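You operate a simulated robot arm through the tools that you are given. There is no shell and no other tool. Be economical: measure what you need, move in short steps, check, and stop when the job is done.

The job below is to be done with a simulated robot arm. You get a single attempt, and the scene is never put back.

## Task
Take the yellow step gauge and put it on top of the white lens.

The check looks at the end state, three seconds after you hand in, the way a careful person would. Anything else that was tipped, shoved, dropped, spilled or broken makes it a failure.

## Robot
A 7-joint arm with a two-finger parallel gripper, fixed in place. Base frame: the origin is at the foot of the arm, x ahead of it, y to its left, z up; the work surface is at about z = 0.85. Readings come in m, degrees, newtons and seconds.
With the tool pointing down near the work surface it reaches from about 0.24 to 0.68 m from the base axis. Its first joint turns from -66.0 to 66.0 degrees. Payload 2.4 kg.
The tool frame sits at the grasp point between the pads (the TCP): z along the fingers, y along the line on which they close. The tips reach 0.03 m beyond it. Largest opening 0.094 m; finger width 0.028, thickness 0.01; the body of the gripper, 0.05 by 0.096 m, starts 0.055 m behind the TCP.
Orientation is told as [roll, pitch, yaw] about the base's x, y, z axes, in that order, counted from this pose: with the fingers straight down and closing along the base's y, the tool's x points along the base's -x, its y along +y and its z along -z.

## Interface
- The arm moves only by the tool jog_arm. Its argument "plan" is a list that holds one entry, the list of rows, each a list of 4 numbers: the shift along the tool's x, y, z in m, then the turn about the tool's z in degrees. In form: [[[x, y, z, spin], ...]]. A call has 1 to 10 rows; each row is the pose to reach, as a shift and turn from the pose commanded when the call began, along the tool's axes at that moment. "grip" is the opening, from 0 (shut) to 1 (fully open), set as the call begins (left out, the last holds). Each row takes 0.2 s and may step no farther than 0.05 m and 8.6 degrees from the row before; otherwise, or with a gripper value out of range, the whole call is refused. Where a pose cannot be reached the arm comes as near as it can. A force on the tool above 40 N (or 10 N above the force at the start of the call, whichever is more), or a blocked arm, ends the call early, and 0.2 s more pass. The fingers move at their own pace (about 0.153 m/s each) and stop on an object; they squeeze with about 41 N. The grip force told is the motor's: it shows also when the fingers shut on nothing. Time passes only in rows, and 0.2 s behind the last, so rows that repeat a pose let the fingers close. It gives the time, the measured TCP pose, the force on the tool (base axes), the opening and the grip force at its end, in the units of the frame above (readings bear some noise), and new pictures: "pictures" is both (left out), scene, wrist or none.
- Cameras (640 x 400 px; columns grow to the right, rows downward): "scene" is fixed at [0.0492, 0.4819, 1.448]; the picture's right is [-0.65, -0.76, 0.00], its down [-0.40, 0.33, -0.86] and it looks along [0.65, -0.55, -0.52] (base axes); focal length 362 px, centre (320, 200). "wrist" rides on the gripper at [0.076, 0.014, -0.102] in the tool frame; the picture's right is [-0.18, 0.98, 0.00], its down [-0.75, -0.14, -0.64] and it looks along [-0.63, -0.12, 0.77] (tool axes); focal length 243 px, centre (320, 200). There is no depth. A picture from a camera that has moved, and an enlarged one, comes with that camera's place and axes in the base frame and with its lens.
- enlarge(camera, box): a new picture of the part [left, top, right, bottom] of that camera's present view, enlarged. It takes no simulated time.
- hand_in(): hands the job in; it is judged then, once.

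Work in short steps. Places have to be worked out from the pictures, the camera data and where the tool is seen: move nearer, look again, correct. Check each grasp and each placing, and mend what went wrong. You have 90 turns and 170 pictures in all, those below and enlarged ones among them. Open the gripper and draw the arm clear of the work before you hand the job in, unless the task says otherwise; then end with one line.

The tools are called after "Emit:" as a command line: name --argument value ..., lists and objects as JSON in quotes. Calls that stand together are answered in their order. jog_arm: Moves the arm, as the interface text tells. Its arguments: {"type":"object","properties":{"plan":{"type":"array"},"grip":{"type":"number"},"pictures":{"type":"string","enum":["both","scene","wrist","none"]}},"required":["plan"]} The other tools are called the same way: enlarge (camera, box) takes an enlarged picture of a part of a camera's view; hand_in () hands the job in.

At the start:

```text
time_s: 0.0
tool_pos: [0.4186, 0.0295, 1.1425]
tcp_rot: [0.0, 0.0, -0.1]
ft_force: [-0.1, -0.2, -0.9]
width: 0.094
gripper_force: 0.1
```

scene: 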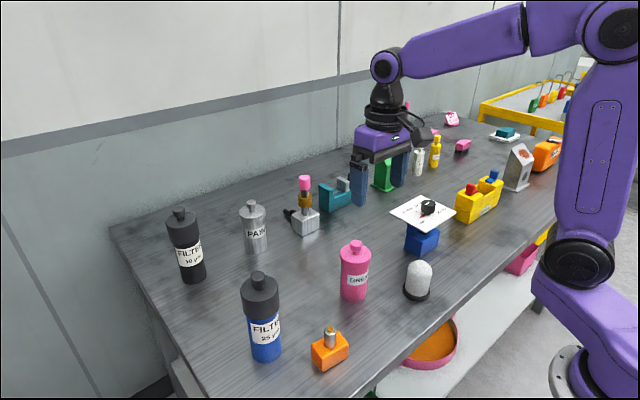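
wrist: 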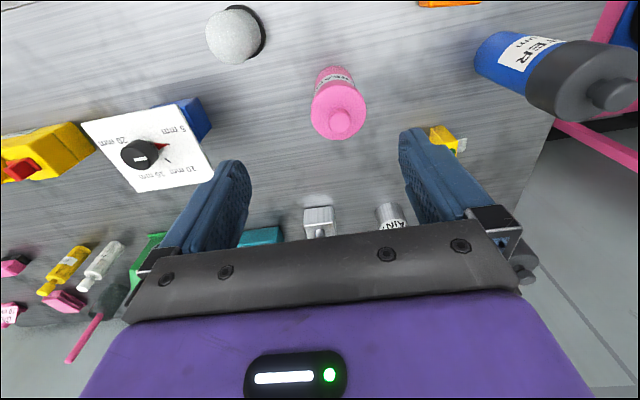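

I'll first look closer at the objects to identify the yellow step gauge and the white lens.

Emit:
enlarge --camera "scene" --box '[380, 100, 580, 225]'

Emit:
enlarge --camera "scene" --box '[270, 160, 470, 310]'

Emit:
enlarge --camera "wrist" --box '[380, 90, 520, 180]'

Emit:
enlarge --camera "wrist" --box '[0, 80, 220, 220]'

```text
3.20 times, centred on (480, 162) of scene
camera zoom: at [0.0492, 0.4819, 1.448], right [-0.65, -0.76, 0.0], down [-0.4, 0.33, -0.86], along [0.65, -0.55, -0.52], focal length 1158 px, centre (-192, 320)
```

zoom: 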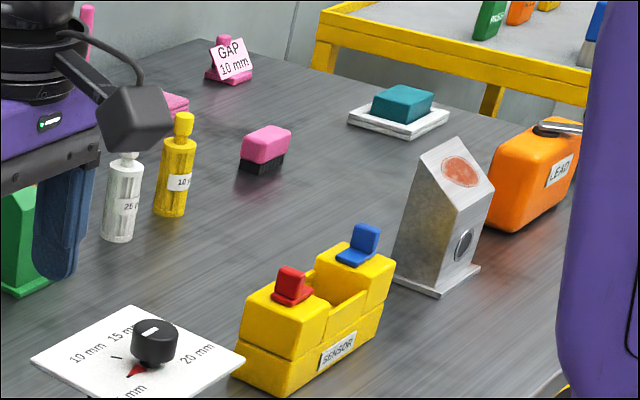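

```text
2.67 times, centred on (370, 235) of scene
camera zoom: at [0.0492, 0.4819, 1.448], right [-0.65, -0.76, 0.0], down [-0.4, 0.33, -0.86], along [0.65, -0.55, -0.52], focal length 965 px, centre (187, 107)
```

zoom: 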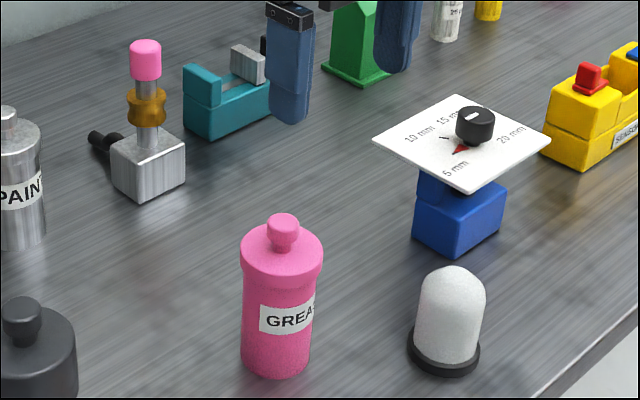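

```text
4.44 times, centred on (450, 135) of wrist
camera zoom: at [0.342, 0.044, 1.2447], right [0.18, 0.98, 0.0], down [0.75, -0.14, 0.64], along [0.63, -0.12, -0.77], focal length 1078 px, centre (-258, 489)
```

zoom: 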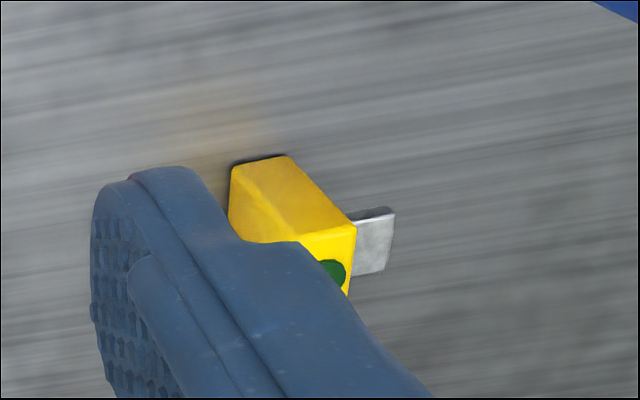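

```text
2.86 times, centred on (110, 150) of wrist
camera zoom: at [0.342, 0.044, 1.2447], right [0.18, 0.98, 0.0], down [0.75, -0.14, 0.64], along [0.63, -0.12, -0.77], focal length 693 px, centre (920, 343)
```

zoom: 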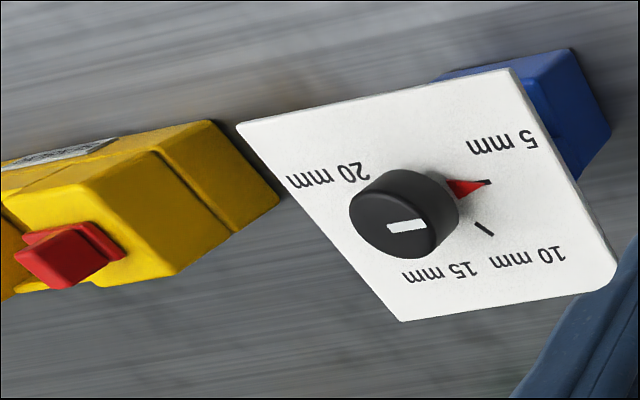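

The yellow part near the left finger may be the gauge. It sits around (0.55, 0.21), hidden behind the blue bottle in the scene view. I'll move above it at the present height for a look.

Emit:
jog_arm --plan '[[[-0.02, 0.037, 0, 0], [-0.04, 0.074, 0, 0], [-0.06, 0.111, 0, 0], [-0.08, 0.148, 0, 0], [-0.1, 0.18, 0, 0], [-0.1, 0.18, 0, 0]]]'

```text
time_s: 1.4
tool_pos: [0.5206, 0.2086, 1.141]
tcp_rot: [0.0, 0.0, 0.0]
ft_force: [0.9, -0.2, -0.7]
width: 0.0941
gripper_force: 0.1
camera wrist: at [0.4429, 0.2237, 1.2444], right [0.18, 0.98, 0.0], down [0.75, -0.14, 0.64], along [0.63, -0.12, -0.77], focal length 243 px, centre (320, 200)
```

scene: 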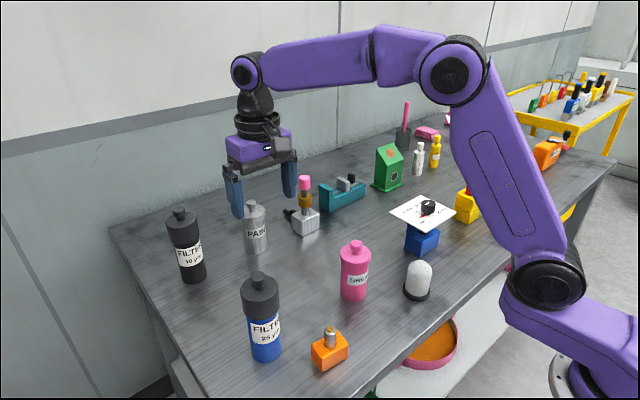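
wrist: 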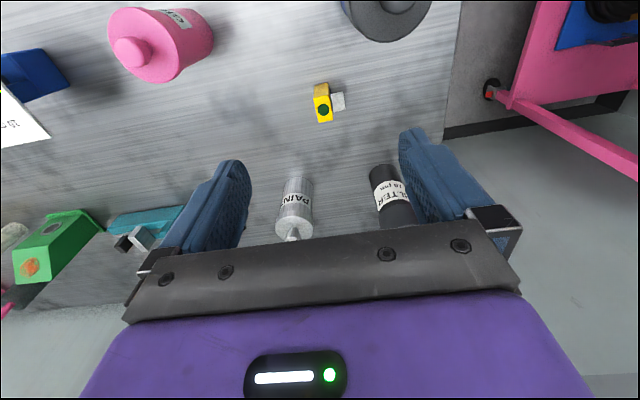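

Emit:
enlarge --camera "wrist" --box '[280, 60, 380, 140]'

Emit:
enlarge --camera "scene" --box '[230, 260, 370, 390]'

Emit:
enlarge --camera "scene" --box '[360, 90, 480, 200]'

```text
5.00 times, centred on (330, 100) of wrist
camera zoom: at [0.4429, 0.2237, 1.2444], right [0.18, 0.98, 0.0], down [0.75, -0.14, 0.64], along [0.63, -0.12, -0.77], focal length 1213 px, centre (270, 700)
```

zoom: 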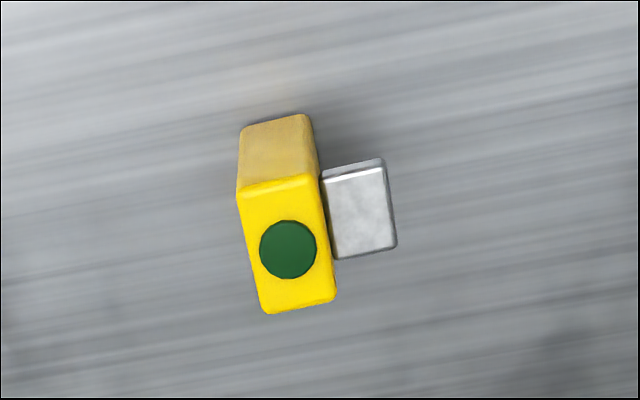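

```text
3.08 times, centred on (300, 325) of scene
camera zoom: at [0.0492, 0.4819, 1.448], right [-0.65, -0.76, 0.0], down [-0.4, 0.33, -0.86], along [0.65, -0.55, -0.52], focal length 1114 px, centre (382, -185)
```

zoom: 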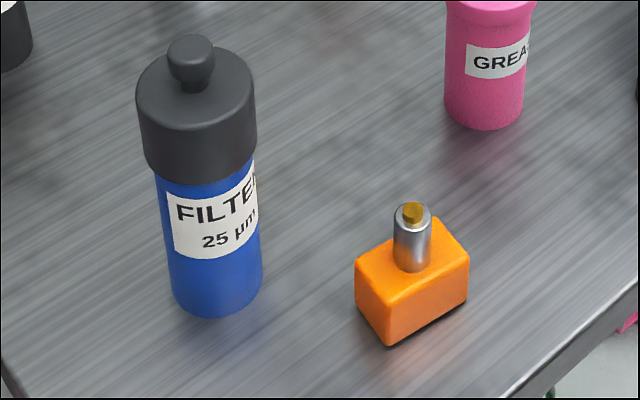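

```text
3.64 times, centred on (420, 145) of scene
camera zoom: at [0.0492, 0.4819, 1.448], right [-0.65, -0.76, 0.0], down [-0.4, 0.33, -0.86], along [0.65, -0.55, -0.52], focal length 1316 px, centre (-44, 400)
```

zoom: 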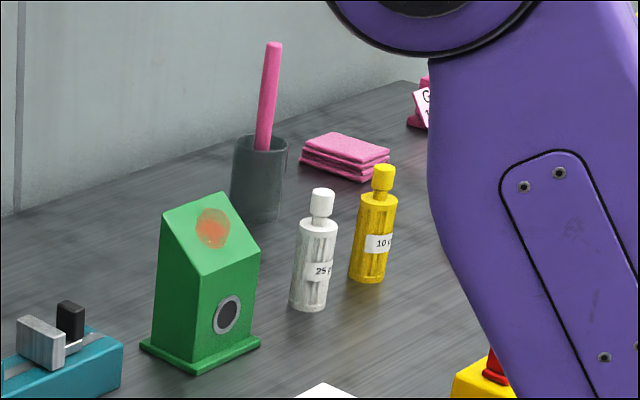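

The yellow block with a green dot and a lower metal tab looks like a step gauge, at about (0.55, 0.21). Before committing, I'll look at the white dome and the right side of the table for other candidates.

Emit:
jog_arm --plan '[[[0.02, -0.045, 0, 0], [0.04, -0.09, 0, 0], [0.06, -0.135, 0, 0], [0.08, -0.18, 0, 0], [0.1, -0.225, 0, 0], [0.12, -0.265, 0, 0], [0.12, -0.285, 0, 0]]]'

Emit:
enlarge --camera "wrist" --box '[0, 0, 320, 200]'

Emit:
enlarge --camera "wrist" --box '[240, 0, 420, 110]'

```text
time_s: 3.0
tool_pos: [0.4, -0.0747, 1.143]
tcp_rot: [0.0, 0.0, -0.1]
ft_force: [0.2, 0.4, 0.3]
width: 0.0939
gripper_force: 0.1
camera wrist: at [0.3228, -0.06, 1.2469], right [0.18, 0.98, 0.0], down [0.75, -0.14, 0.64], along [0.63, -0.12, -0.77], focal length 243 px, centre (320, 200)
```

scene: 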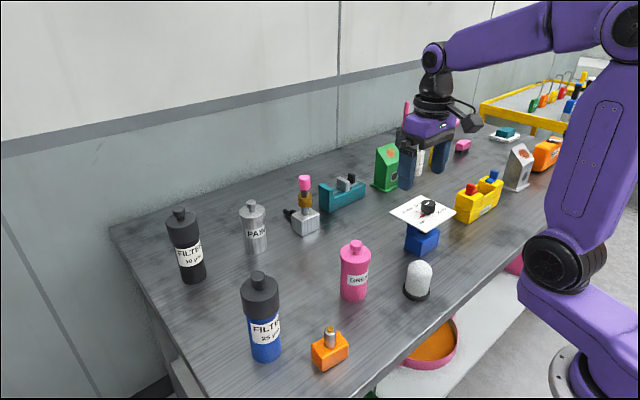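
wrist: 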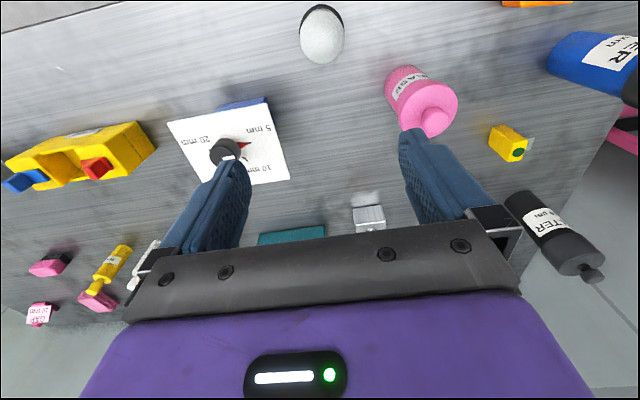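

```text
2.00 times, centred on (160, 100) of wrist
camera zoom: at [0.3228, -0.06, 1.2469], right [0.18, 0.98, 0.0], down [0.75, -0.14, 0.64], along [0.63, -0.12, -0.77], focal length 485 px, centre (640, 400)
```

zoom: 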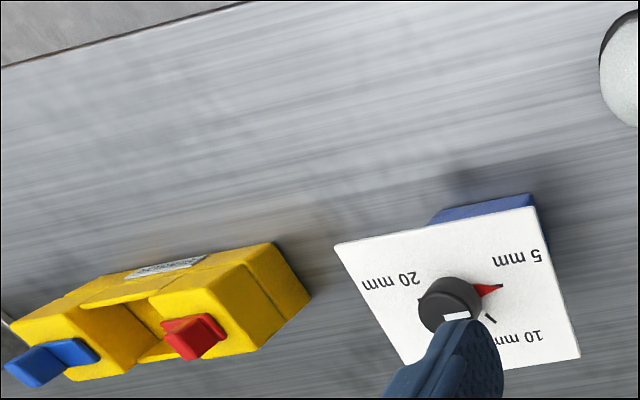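

```text
3.56 times, centred on (330, 55) of wrist
camera zoom: at [0.3228, -0.06, 1.2469], right [0.18, 0.98, 0.0], down [0.75, -0.14, 0.64], along [0.63, -0.12, -0.77], focal length 863 px, centre (284, 716)
```

zoom: 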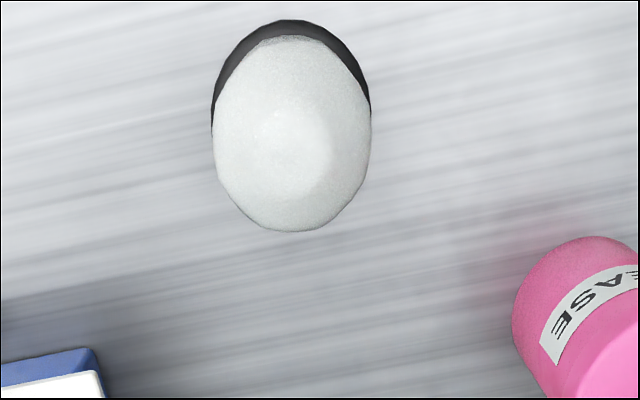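

The dome (near (0.35, -0.06)) appears to have a small flat top and is the likely lens. I'll go back to the yellow block from its left side, to see the metal tab and judge the size.

Emit:
jog_arm --plan '[[[-0.02, 0.045, 0, 0], [-0.04, 0.09, 0, 0], [-0.06, 0.135, 0, 0], [-0.08, 0.18, 0, 0], [-0.1, 0.225, 0, 0], [-0.1, 0.27, 0.02, 0], [-0.1, 0.305, 0.043, 0], [-0.1, 0.305, 0.043, 0]]]' --pictures "wrist"

Emit:
enlarge --camera "wrist" --box '[230, 60, 370, 150]'

```text
time_s: 4.8
tool_pos: [0.4987, 0.2303, 1.0982]
tcp_rot: [-0.1, 0.0, 0.0]
ft_force: [0.1, 0.7, 0.5]
width: 0.0941
gripper_force: 0.1
camera wrist: at [0.4219, 0.2452, 1.2012], right [0.18, 0.98, 0.0], down [0.75, -0.14, 0.64], along [0.63, -0.12, -0.77], focal length 243 px, centre (320, 200)
```

wrist: 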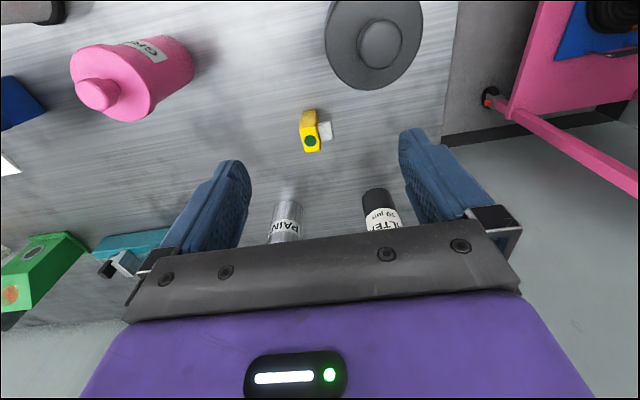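

```text
4.44 times, centred on (300, 105) of wrist
camera zoom: at [0.4219, 0.2452, 1.2012], right [0.18, 0.98, 0.0], down [0.75, -0.14, 0.64], along [0.63, -0.12, -0.77], focal length 1078 px, centre (409, 622)
```

zoom: 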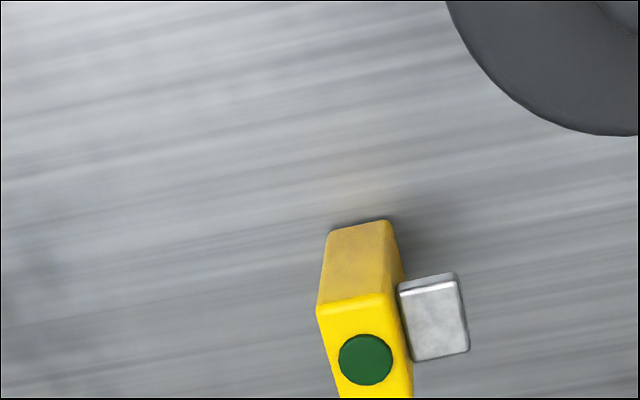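

The tab top is near z≈0.895, the block top ≈0.907, with the block spanning x≈0.543–0.575 and y≈0.196–0.216. The tab sticks out toward +y, so I'll grip along x: spin 90° while centring above the block, still high.

Emit:
jog_arm --plan '[[[-0.006, -0.003, 0, 8.5], [-0.012, -0.006, 0, 17], [-0.018, -0.009, 0, 25.5], [-0.024, -0.012, 0, 34], [-0.03, -0.015, 0, 42.5], [-0.036, -0.018, 0, 51], [-0.042, -0.021, 0, 59.5], [-0.048, -0.024, 0, 68], [-0.055, -0.026, 0, 76.5], [-0.06, -0.027, 0, 85]]]' --pictures "none"

Emit:
jog_arm --plan '[[[0, 0, 0, 5], [0, 0, 0, 5]]]'

```text
time_s: 7.0
tool_pos: [0.5605, 0.2021, 1.0998]
tcp_rot: [0.0, 0.1, -85.2]
ft_force: [0.5, 0.4, 0.4]
width: 0.0942
gripper_force: 0.1
```

```text
time_s: 7.6
tool_pos: [0.5592, 0.2021, 1.0985]
tcp_rot: [0.1, 0.1, -90.1]
ft_force: [0.5, -0.8, 0.6]
width: 0.0941
gripper_force: 0.2
camera wrist: at [0.5728, 0.2791, 1.202], right [0.98, -0.19, 0.0], down [-0.14, -0.75, 0.64], along [-0.12, -0.63, -0.77], focal length 243 px, centre (320, 200)
```

scene: 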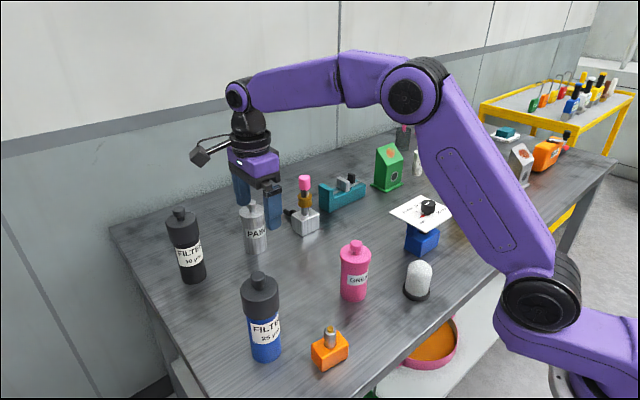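
wrist: 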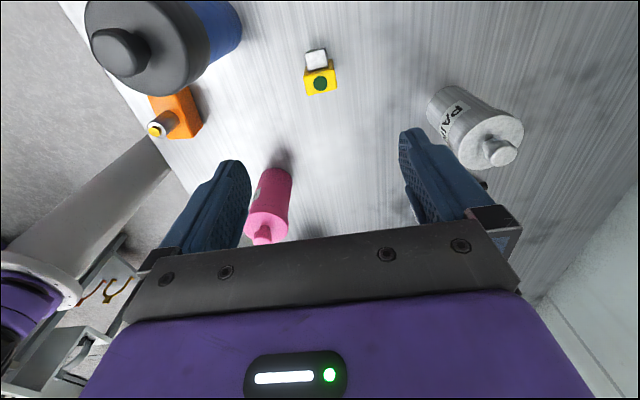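

Orientation reached. I'll descend partway (tips to 0.96) and check alignment.

Emit:
jog_arm --plan '[[[0, 0, 0.04, 0], [0, 0, 0.08, 0], [0, 0, 0.11, 0], [0, 0, 0.11, 0]]]' --pictures "wrist"

Emit:
enlarge --camera "wrist" --box '[250, 50, 410, 150]'

```text
time_s: 8.6
tool_pos: [0.5594, 0.2004, 0.9876]
tcp_rot: [0.0, 0.0, -90.1]
ft_force: [-0.2, -0.3, -0.4]
width: 0.0939
gripper_force: 0.1
camera wrist: at [0.5736, 0.2775, 1.0908], right [0.98, -0.18, 0.0], down [-0.14, -0.75, 0.64], along [-0.12, -0.63, -0.77], focal length 243 px, centre (320, 200)
```

wrist: 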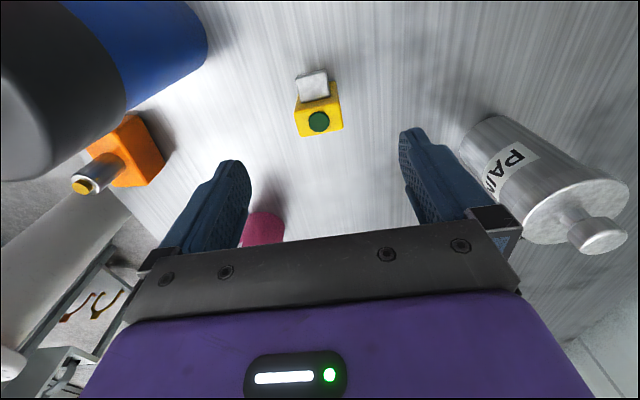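

```text
4.00 times, centred on (330, 100) of wrist
camera zoom: at [0.5736, 0.2775, 1.0908], right [0.98, -0.18, 0.0], down [-0.14, -0.75, 0.64], along [-0.12, -0.63, -0.77], focal length 970 px, centre (280, 600)
```

zoom: 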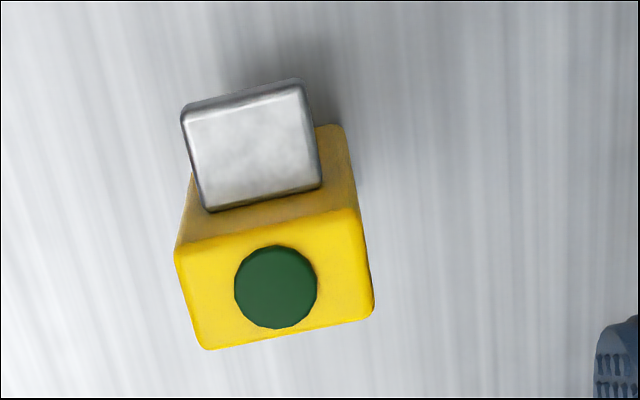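

Block top centre works out at (0.559, 0.2055), aligned with the jaws. I'll shift 4 mm in y, descend to TCP z≈0.898, then close.

Emit:
jog_arm --plan '[[[0.004, 0, 0.03, 0], [0.004, 0, 0.06, 0], [0.004, 0, 0.08, 0], [0.004, 0, 0.09, 0], [0.004, 0, 0.09, 0]]]' --pictures "wrist"

```text
time_s: 9.8
tool_pos: [0.5588, 0.2062, 0.8977]
tcp_rot: [0.0, 0.0, -90.1]
ft_force: [-0.3, 0.1, -0.8]
width: 0.094
gripper_force: 0.1
camera wrist: at [0.5727, 0.2827, 1.001], right [0.98, -0.18, 0.0], down [-0.14, -0.75, 0.64], along [-0.12, -0.63, -0.77], focal length 243 px, centre (320, 200)
```

wrist: 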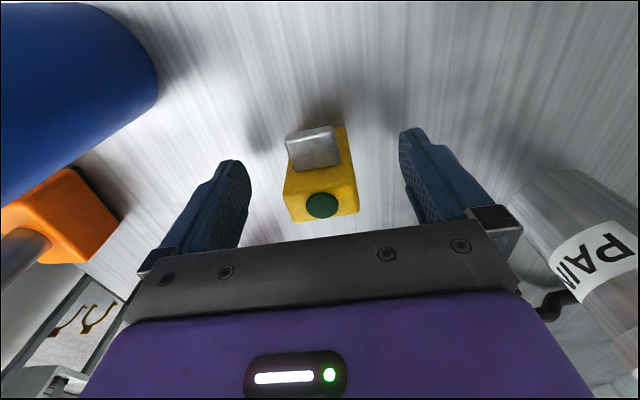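

The block sits between the jaws, so I'll close the gripper.

Emit:
jog_arm --plan '[[[0, 0, 0, 0], [0, 0, 0, 0], [0, 0, 0, 0], [0, 0, 0, 0]]]' --grip 0 --pictures "wrist"

Emit:
jog_arm --plan '[[[0, 0, -0.02, 0], [0, 0, -0.06, 0], [0, 0, -0.1, 0], [0, 0, -0.15, 0], [0, 0, -0.2, 0], [0, 0, -0.24, 0], [0, 0, -0.24, 0]]]'

Emit:
enlarge --camera "wrist" --box '[230, 110, 410, 230]'

Emit:
enlarge --camera "scene" --box '[200, 120, 320, 240]'

```text
time_s: 10.8
tool_pos: [0.5584, 0.2062, 0.8975]
tcp_rot: [0.0, 0.0, -89.9]
ft_force: [0.6, 0.6, -0.2]
width: 0.0396
gripper_force: 41.3
camera wrist: at [0.5726, 0.2828, 1.0011], right [0.98, -0.18, 0.0], down [-0.14, -0.75, 0.64], along [-0.12, -0.63, -0.77], focal length 243 px, centre (320, 200)
```

wrist: 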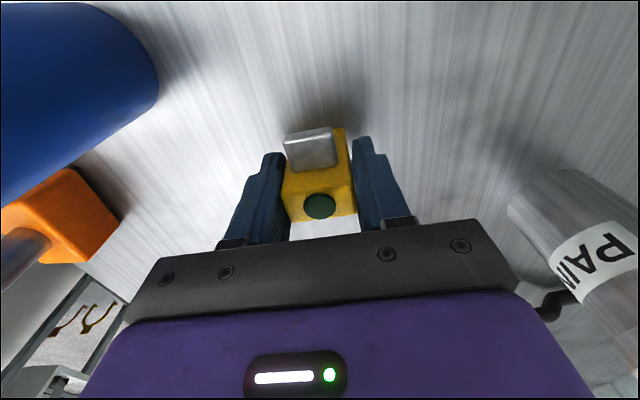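

```text
time_s: 12.4
tool_pos: [0.5603, 0.2056, 1.1392]
tcp_rot: [0.0, -0.1, -90.0]
ft_force: [-0.1, -1.0, -1.8]
width: 0.0395
gripper_force: 40.9
camera wrist: at [0.5736, 0.2821, 1.2415], right [0.98, -0.18, 0.0], down [-0.14, -0.75, 0.64], along [-0.12, -0.63, -0.77], focal length 243 px, centre (320, 200)
```

scene: 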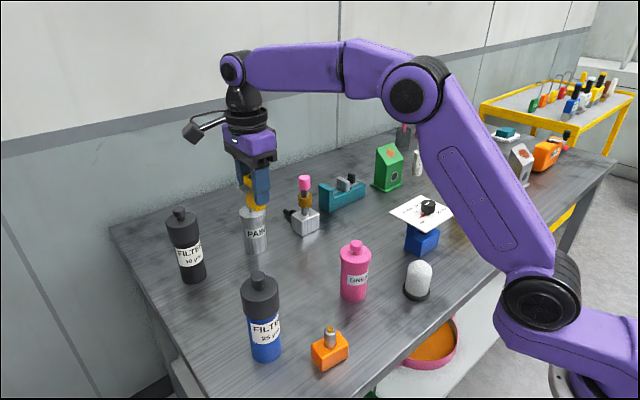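
wrist: 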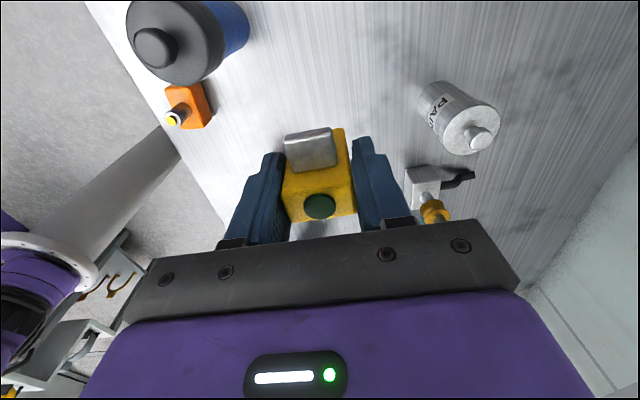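

```text
3.33 times, centred on (320, 170) of wrist
camera zoom: at [0.5736, 0.2821, 1.2415], right [0.98, -0.18, 0.0], down [-0.14, -0.75, 0.64], along [-0.12, -0.63, -0.77], focal length 809 px, centre (320, 300)
```

zoom: 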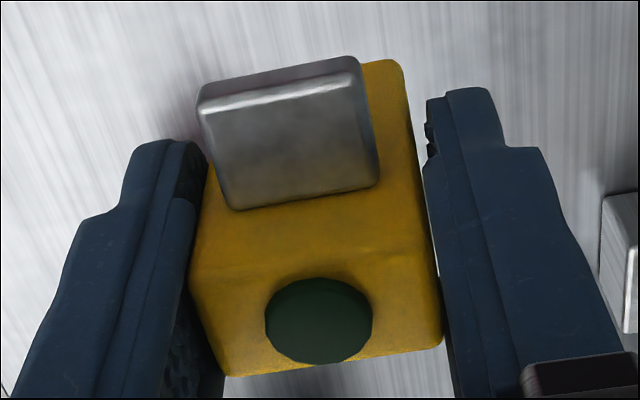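

```text
3.33 times, centred on (260, 180) of scene
camera zoom: at [0.0493, 0.4819, 1.448], right [-0.65, -0.76, 0.0], down [-0.4, 0.33, -0.86], along [0.65, -0.55, -0.52], focal length 1206 px, centre (520, 267)
```

zoom: 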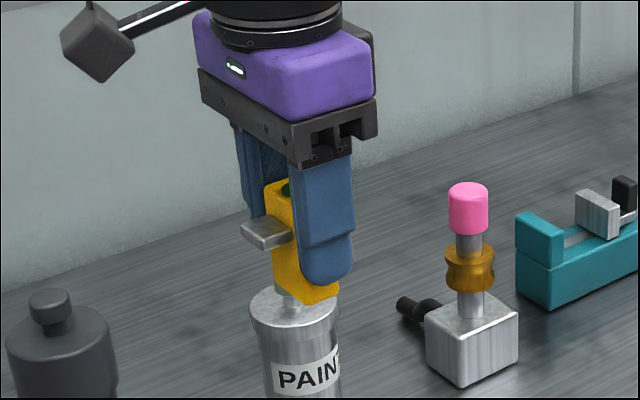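

The gauge is held firmly, upright (opening 0.0395). Dome estimate is (0.353, -0.060), so I'll carry it at height to just beyond the dome so the wrist camera looks down at the dome's top.

Emit:
jog_arm --plan '[[[-0.038, -0.026, 0, 0], [-0.076, -0.052, 0, 0], [-0.114, -0.078, 0, 0], [-0.152, -0.104, 0, 0], [-0.19, -0.13, 0, 0], [-0.228, -0.156, 0, 0], [-0.266, -0.182, 0, 0], [-0.303, -0.208, 0, 0], [-0.303, -0.208, 0, 0]]]'

Emit:
enlarge --camera "wrist" --box '[220, 0, 420, 120]'

Emit:
enlarge --camera "scene" --box '[370, 220, 470, 320]'

```text
time_s: 14.4
tool_pos: [0.3506, -0.097, 1.1379]
tcp_rot: [0.0, 0.0, -90.0]
ft_force: [-0.7, -0.5, -1.6]
width: 0.0396
gripper_force: 41.1
camera wrist: at [0.3634, -0.021, 1.2413], right [0.98, -0.18, 0.0], down [-0.14, -0.75, 0.64], along [-0.12, -0.63, -0.77], focal length 243 px, centre (320, 200)
```

scene: 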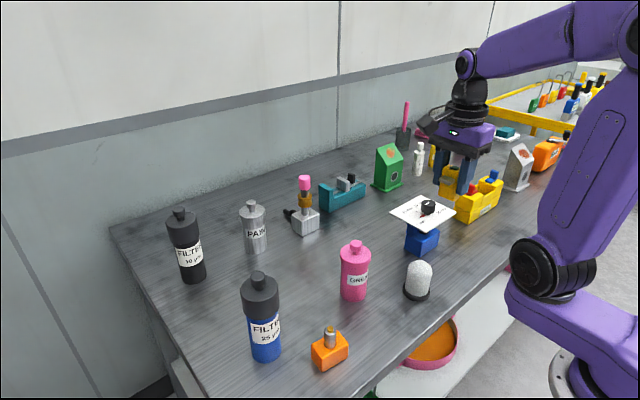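
wrist: 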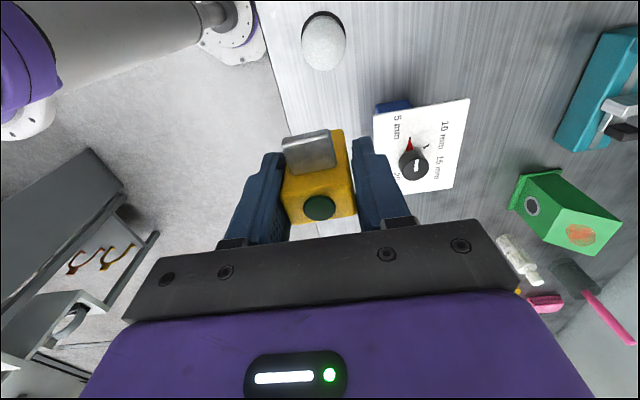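

```text
3.20 times, centred on (320, 60) of wrist
camera zoom: at [0.3634, -0.021, 1.2413], right [0.98, -0.18, 0.0], down [-0.14, -0.75, 0.64], along [-0.12, -0.63, -0.77], focal length 776 px, centre (320, 648)
```

zoom: 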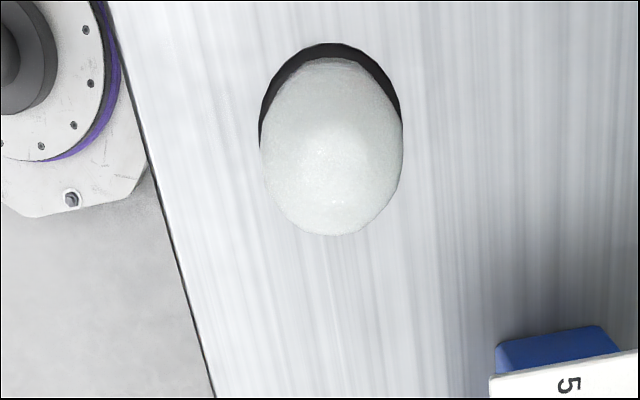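

```text
4.00 times, centred on (420, 270) of scene
camera zoom: at [0.0493, 0.4819, 1.448], right [-0.65, -0.76, 0.0], down [-0.4, 0.33, -0.86], along [0.65, -0.55, -0.52], focal length 1448 px, centre (-80, -80)
```

zoom: 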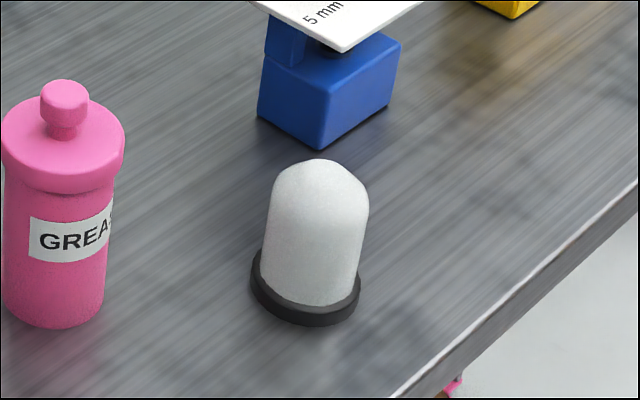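

I'll zoom on the dome's top to measure its flat and centre.

Emit:
enlarge --camera "wrist" --box '[292, 5, 356, 75]'

Emit:
enlarge --camera "scene" --box '[395, 250, 440, 305]'

```text
5.71 times, centred on (324, 40) of wrist
camera zoom: at [0.3634, -0.021, 1.2413], right [0.98, -0.18, 0.0], down [-0.14, -0.75, 0.64], along [-0.12, -0.63, -0.77], focal length 1386 px, centre (297, 1114)
```

zoom: 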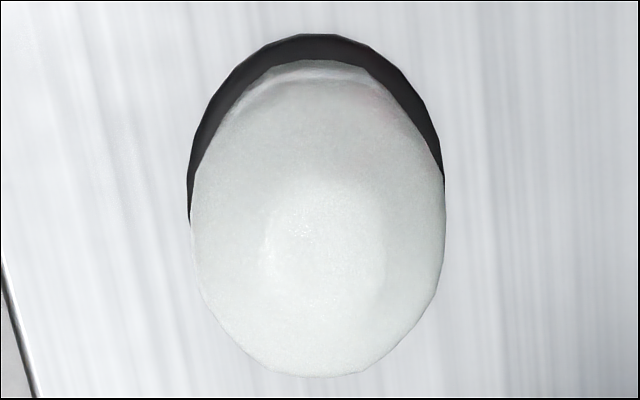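

```text
7.27 times, centred on (418, 278) of scene
camera zoom: at [0.0493, 0.4819, 1.448], right [-0.65, -0.76, 0.0], down [-0.4, 0.33, -0.86], along [0.65, -0.55, -0.52], focal length 2632 px, centre (-389, -364)
```

zoom: 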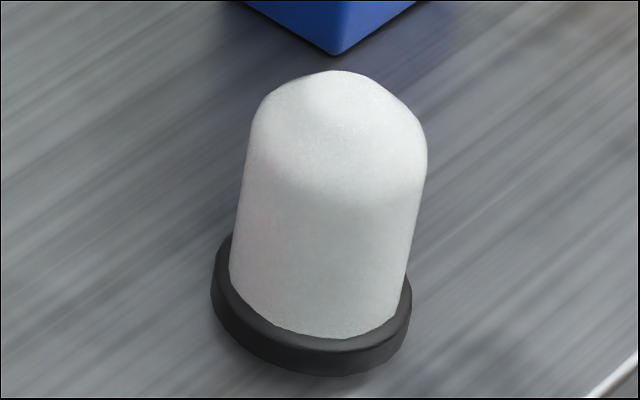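

Dome centre from the wrist view comes to about (0.359, -0.064), with its flat top ~24 mm across at z≈0.93–0.945. I'll descend a little, offset in y, for a closer second view to fix centre and height.

Emit:
jog_arm --plan '[[[-0.01, 0.004, 0.03, 0], [-0.018, 0.008, 0.06, 0], [-0.018, 0.008, 0.088, 0], [-0.018, 0.008, 0.088, 0]]]'

Emit:
enlarge --camera "wrist" --box '[260, 0, 380, 100]'

```text
time_s: 15.4
tool_pos: [0.3576, -0.1139, 1.0489]
tcp_rot: [0.0, 0.0, -89.9]
ft_force: [0.2, -0.1, -0.4]
width: 0.0393
gripper_force: 41.1
camera wrist: at [0.3714, -0.0369, 1.152], right [0.98, -0.18, 0.0], down [-0.14, -0.75, 0.64], along [-0.12, -0.63, -0.77], focal length 243 px, centre (320, 200)
```

scene: 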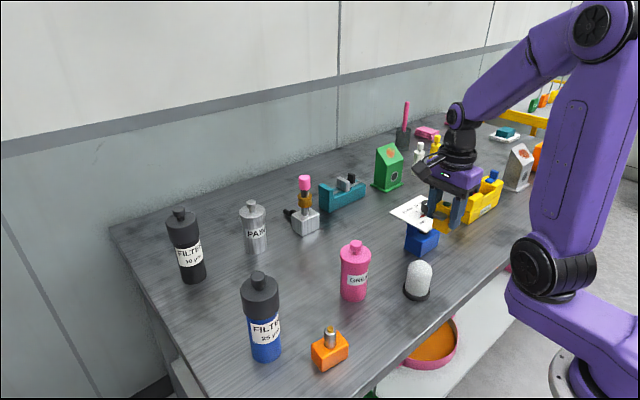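
wrist: 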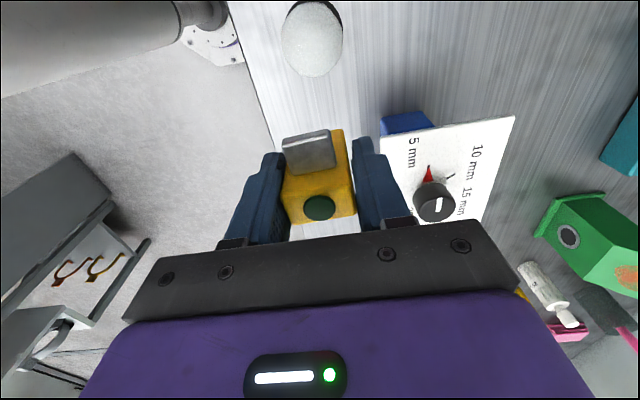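

```text
4.00 times, centred on (320, 50) of wrist
camera zoom: at [0.3714, -0.0369, 1.152], right [0.98, -0.18, 0.0], down [-0.14, -0.75, 0.64], along [-0.12, -0.63, -0.77], focal length 970 px, centre (320, 800)
```

zoom: 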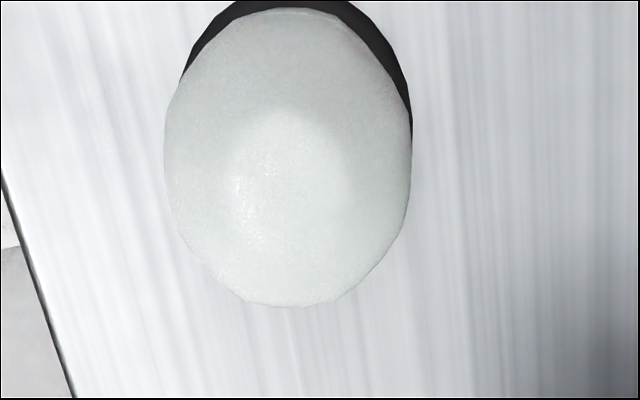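

Both views agree: dome centre ≈(0.360, -0.0635). I'll move over it, offset 1 mm to −y to balance the tab, with the gauge bottom still above it, then look.

Emit:
jog_arm --plan '[[[0.025, 0.001, 0, 0], [0.0495, 0.002, 0, 0], [0.0495, 0.002, 0.02, 0], [0.0495, 0.002, 0.04, 0], [0.0495, 0.002, 0.04, 0]]]'

Emit:
enlarge --camera "scene" --box '[370, 200, 470, 310]'

Emit:
enlarge --camera "wrist" --box '[240, 60, 400, 180]'

```text
time_s: 16.6
tool_pos: [0.359, -0.0649, 1.0089]
tcp_rot: [0.0, 0.1, -90.0]
ft_force: [-0.1, -0.1, 0.4]
width: 0.0397
gripper_force: 40.9
camera wrist: at [0.3728, 0.0117, 1.1132], right [0.98, -0.18, 0.0], down [-0.14, -0.75, 0.64], along [-0.12, -0.63, -0.77], focal length 243 px, centre (320, 200)
```

scene: 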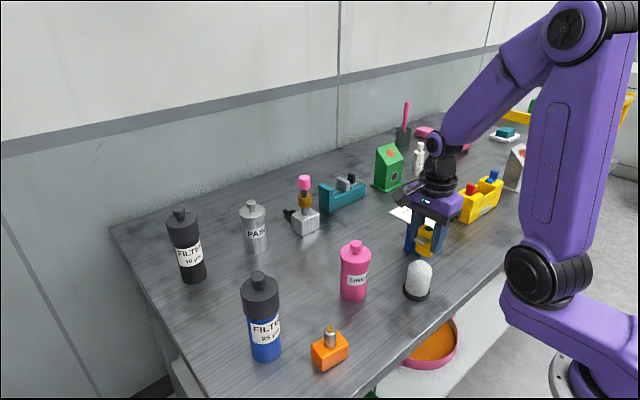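
wrist: 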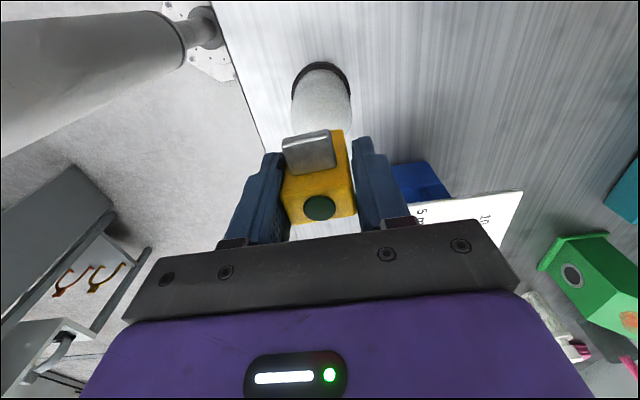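

```text
3.64 times, centred on (420, 255) of scene
camera zoom: at [0.0493, 0.4819, 1.448], right [-0.65, -0.76, 0.0], down [-0.4, 0.33, -0.86], along [0.65, -0.55, -0.52], focal length 1316 px, centre (-44, 0)
```

zoom: 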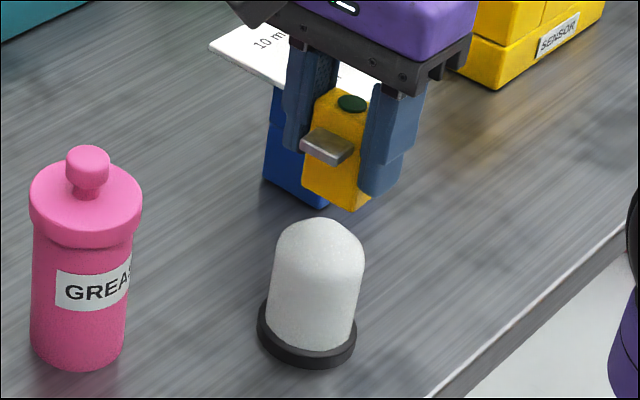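

```text
3.33 times, centred on (320, 120) of wrist
camera zoom: at [0.3728, 0.0117, 1.1132], right [0.98, -0.18, 0.0], down [-0.14, -0.75, 0.64], along [-0.12, -0.63, -0.77], focal length 809 px, centre (320, 467)
```

zoom: 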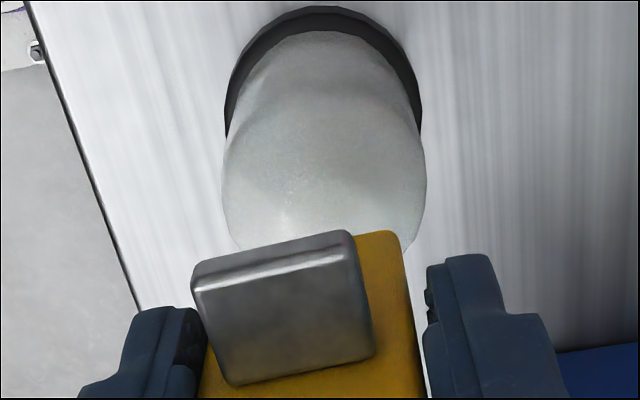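

In the scene view the gauge looks possibly several mm right of the dome axis, so I'll zoom in for better measurement before lowering.

Emit:
enlarge --camera "scene" --box '[390, 220, 440, 305]'

Emit:
enlarge --camera "scene" --box '[395, 215, 445, 265]'

```text
4.71 times, centred on (415, 262) of scene
camera zoom: at [0.0493, 0.4819, 1.448], right [-0.65, -0.76, 0.0], down [-0.4, 0.33, -0.86], along [0.65, -0.55, -0.52], focal length 1703 px, centre (-127, -94)
```

zoom: 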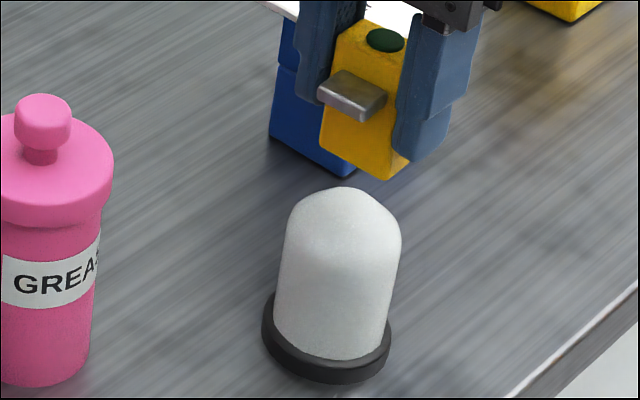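

```text
8.00 times, centred on (420, 240) of scene
camera zoom: at [0.0493, 0.4819, 1.448], right [-0.65, -0.76, 0.0], down [-0.4, 0.33, -0.86], along [0.65, -0.55, -0.52], focal length 2896 px, centre (-480, -120)
```

zoom: 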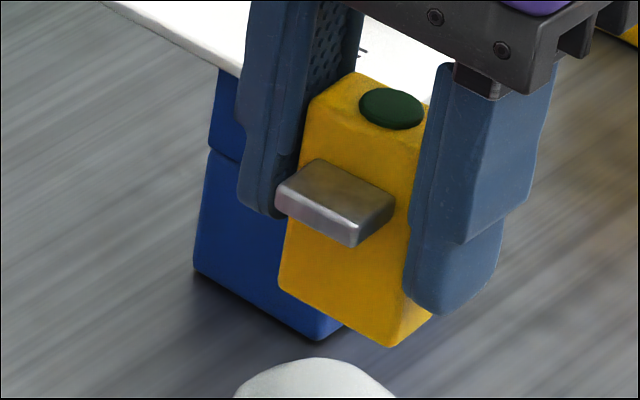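

The gauge is only ~2–3 mm right of the dome axis in the picture. I'll correct by ~1 mm in y and 1.5 mm in x, and lower toward contact, watching the force.

Emit:
jog_arm --plan '[[[0.001, 0.0015, 0, 0], [0.001, 0.0015, 0.006, 0], [0.001, 0.0015, 0.012, 0], [0.001, 0.0015, 0.012, 0]]]' --pictures "none"

Emit:
enlarge --camera "scene" --box '[390, 220, 450, 280]'

Emit:
enlarge --camera "wrist" --box '[240, 60, 400, 180]'

```text
time_s: 17.6
tool_pos: [0.3627, -0.0644, 0.998]
tcp_rot: [0.0, 0.0, -90.1]
ft_force: [0.1, 0.1, -1.9]
width: 0.0396
gripper_force: 40.8
```

```text
6.67 times, centred on (420, 250) of scene
camera zoom: at [0.0493, 0.4819, 1.448], right [-0.65, -0.76, 0.0], down [-0.4, 0.33, -0.86], along [0.65, -0.55, -0.52], focal length 2413 px, centre (-347, -133)
```

zoom: 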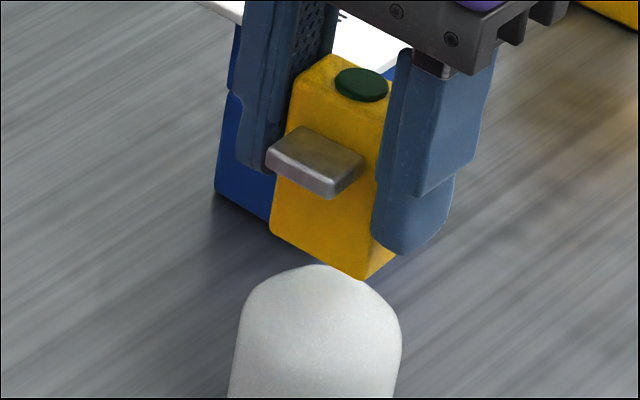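

```text
3.33 times, centred on (320, 120) of wrist
camera zoom: at [0.3762, 0.0129, 1.1016], right [0.98, -0.18, 0.0], down [-0.14, -0.75, 0.64], along [-0.12, -0.63, -0.77], focal length 809 px, centre (320, 467)
```

zoom: 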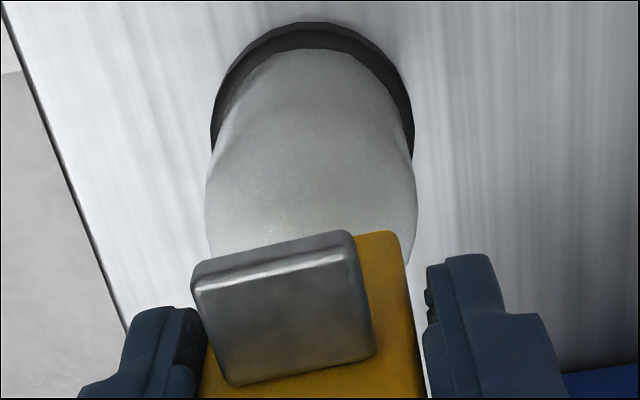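

Gap to the dome is ~16 mm (dome top ≈0.934). The wrist view now puts the gauge about 2–3 mm too far in +x, so I'll come back 2 mm with +0.5 mm y, then lower to just above contact.

Emit:
jog_arm --plan '[[[0.0005, -0.002, 0, 0], [0.0005, -0.002, 0.005, 0], [0.0005, -0.002, 0.01, 0], [0.0005, -0.002, 0.012, 0], [0.0005, -0.002, 0.012, 0]]]' --pictures "none"

Emit:
enlarge --camera "scene" --box '[390, 220, 450, 280]'

Emit:
enlarge --camera "wrist" --box '[240, 60, 400, 180]'

```text
time_s: 18.8
tool_pos: [0.3604, -0.0629, 0.9873]
tcp_rot: [0.0, 0.0, -89.9]
ft_force: [0.5, -0.8, -1.5]
width: 0.0395
gripper_force: 40.9
```

```text
6.67 times, centred on (420, 250) of scene
camera zoom: at [0.0493, 0.4819, 1.448], right [-0.65, -0.76, 0.0], down [-0.4, 0.33, -0.86], along [0.65, -0.55, -0.52], focal length 2413 px, centre (-347, -133)
```

zoom: 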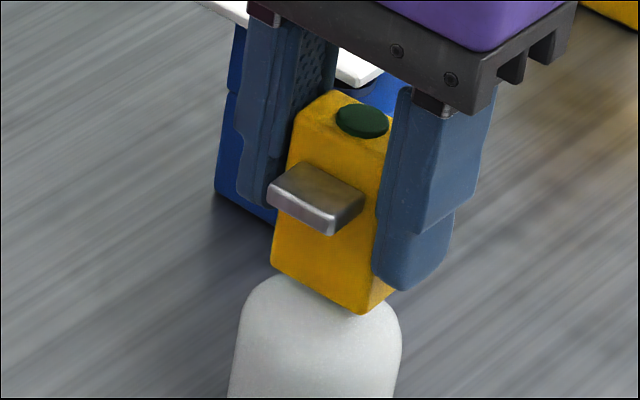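

```text
3.33 times, centred on (320, 120) of wrist
camera zoom: at [0.3736, 0.0133, 1.0895], right [0.98, -0.18, 0.0], down [-0.14, -0.75, 0.64], along [-0.12, -0.63, -0.77], focal length 809 px, centre (320, 467)
```

zoom: 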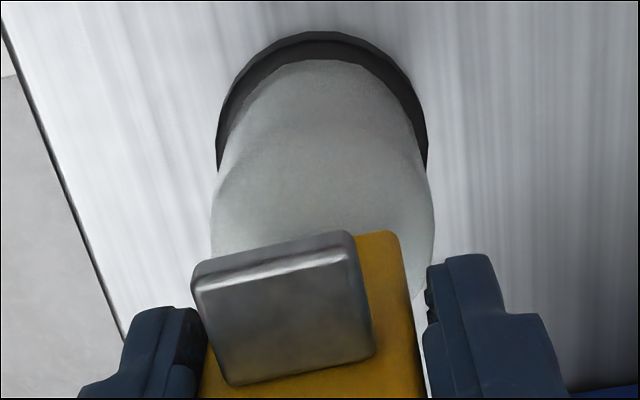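

Alignment is now good in both views. I'll lower in 1 mm steps, watching for contact force.

Emit:
jog_arm --plan '[[[0, 0, 0.001, 0], [0, 0, 0.002, 0], [0, 0, 0.003, 0], [0, 0, 0.004, 0]]]' --pictures "none"

Emit:
enlarge --camera "scene" --box '[390, 220, 450, 280]'

```text
time_s: 19.8
tool_pos: [0.3605, -0.0639, 0.9836]
tcp_rot: [0.0, 0.0, -90.0]
ft_force: [-0.3, -1.0, -1.5]
width: 0.0395
gripper_force: 40.6
```

```text
6.67 times, centred on (420, 250) of scene
camera zoom: at [0.0493, 0.4819, 1.448], right [-0.65, -0.76, 0.0], down [-0.4, 0.33, -0.86], along [0.65, -0.55, -0.52], focal length 2413 px, centre (-347, -133)
```

zoom: 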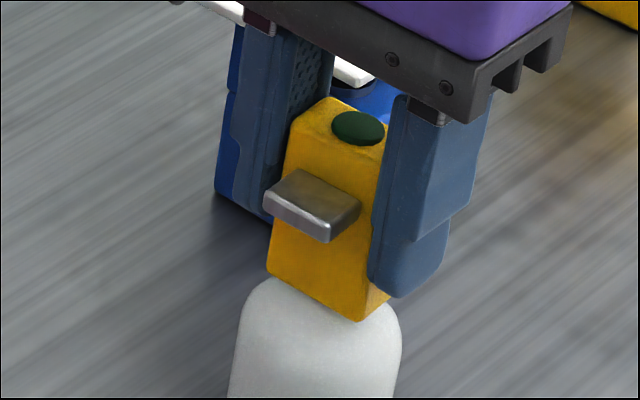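

No contact yet, so I'll continue in fine steps.

Emit:
jog_arm --plan '[[[0, 0, 0.001, 0], [0, 0, 0.002, 0], [0, 0, 0.002, 0]]]' --pictures "none"

Emit:
jog_arm --plan '[[[0, 0, 0.001, 0], [0, 0, 0.001, 0]]]' --pictures "none"

```text
time_s: 20.6
tool_pos: [0.3611, -0.063, 0.981]
tcp_rot: [0.1, 0.0, -90.1]
ft_force: [-3.0, 3.2, 26.1]
width: 0.0394
gripper_force: 41.4
```

```text
time_s: 21.2
tool_pos: [0.3607, -0.0635, 0.9794]
tcp_rot: [0.1, 0.0, -90.0]
ft_force: [-0.5, 1.2, 30.6]
width: 0.0394
gripper_force: 40.4
```

Contact made (≈30 N up). I'll relieve it by backing up 1 mm and look before opening.

Emit:
jog_arm --plan '[[[0, 0, -0.001, 0], [0, 0, -0.001, 0]]]'

Emit:
enlarge --camera "scene" --box '[390, 220, 450, 305]'

```text
time_s: 21.8
tool_pos: [0.36, -0.0638, 0.9813]
tcp_rot: [-0.1, 0.0, -90.0]
ft_force: [0.4, -1.0, 2.0]
width: 0.0397
gripper_force: 40.6
camera wrist: at [0.3734, 0.0131, 1.0834], right [0.98, -0.18, 0.0], down [-0.14, -0.75, 0.64], along [-0.12, -0.63, -0.77], focal length 243 px, centre (320, 200)
```

scene: 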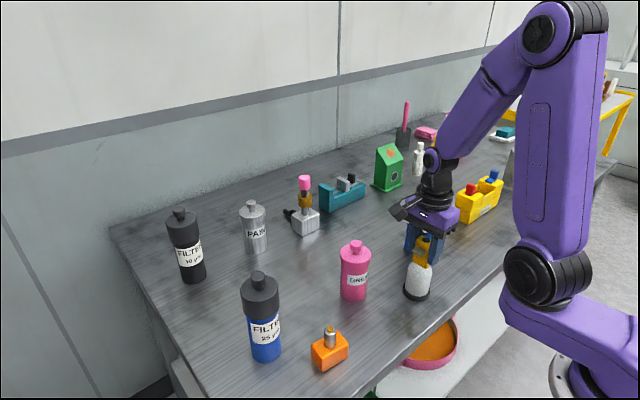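
wrist: 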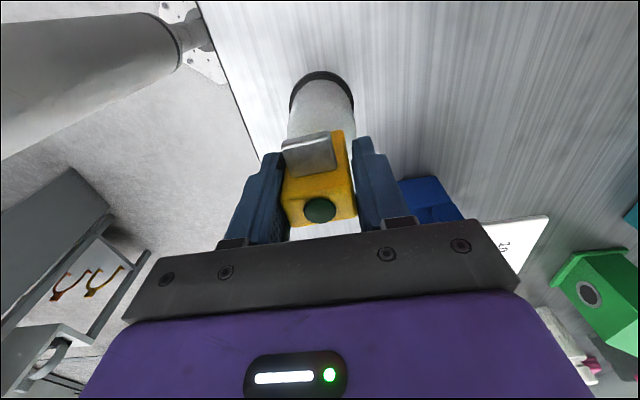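

```text
4.71 times, centred on (420, 262) of scene
camera zoom: at [0.0492, 0.4819, 1.448], right [-0.65, -0.76, 0.0], down [-0.4, 0.33, -0.86], along [0.65, -0.55, -0.52], focal length 1703 px, centre (-151, -94)
```

zoom: 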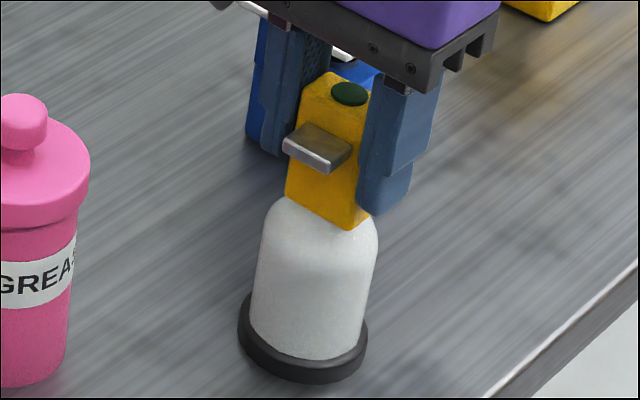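

The force is down to ~2 N and the gauge sits centred. I'll open just a few mm per side to check that it stands.

Emit:
jog_arm --plan '[[[0, 0, 0, 0], [0, 0, 0, 0], [0, 0, 0, 0]]]' --grip 0.53 --pictures "wrist"

Emit:
enlarge --camera "scene" --box '[390, 220, 450, 305]'

```text
time_s: 22.6
tool_pos: [0.3597, -0.0641, 0.9804]
tcp_rot: [0.0, 0.1, -90.0]
ft_force: [0.9, 0.7, -0.2]
width: 0.05
gripper_force: 0.1
camera wrist: at [0.3739, 0.013, 1.0839], right [0.98, -0.18, 0.0], down [-0.14, -0.75, 0.64], along [-0.12, -0.63, -0.77], focal length 243 px, centre (320, 200)
```

wrist: 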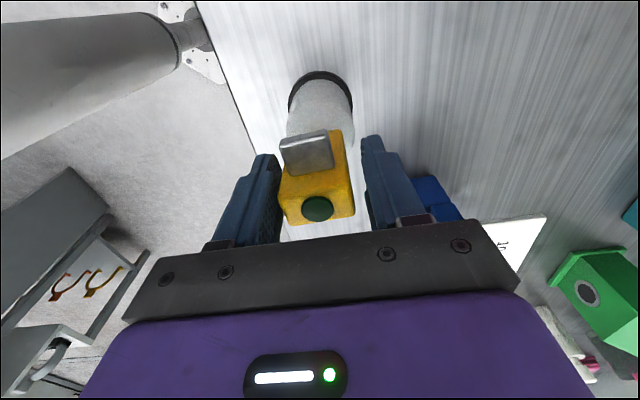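

```text
4.71 times, centred on (420, 262) of scene
camera zoom: at [0.0492, 0.4819, 1.448], right [-0.65, -0.76, 0.0], down [-0.4, 0.33, -0.86], along [0.65, -0.55, -0.52], focal length 1703 px, centre (-151, -94)
```

zoom: 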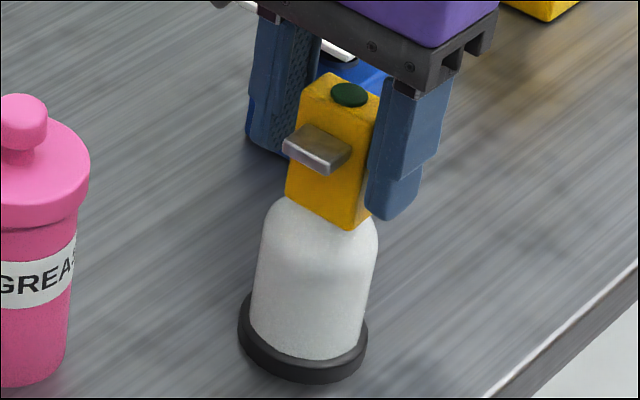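

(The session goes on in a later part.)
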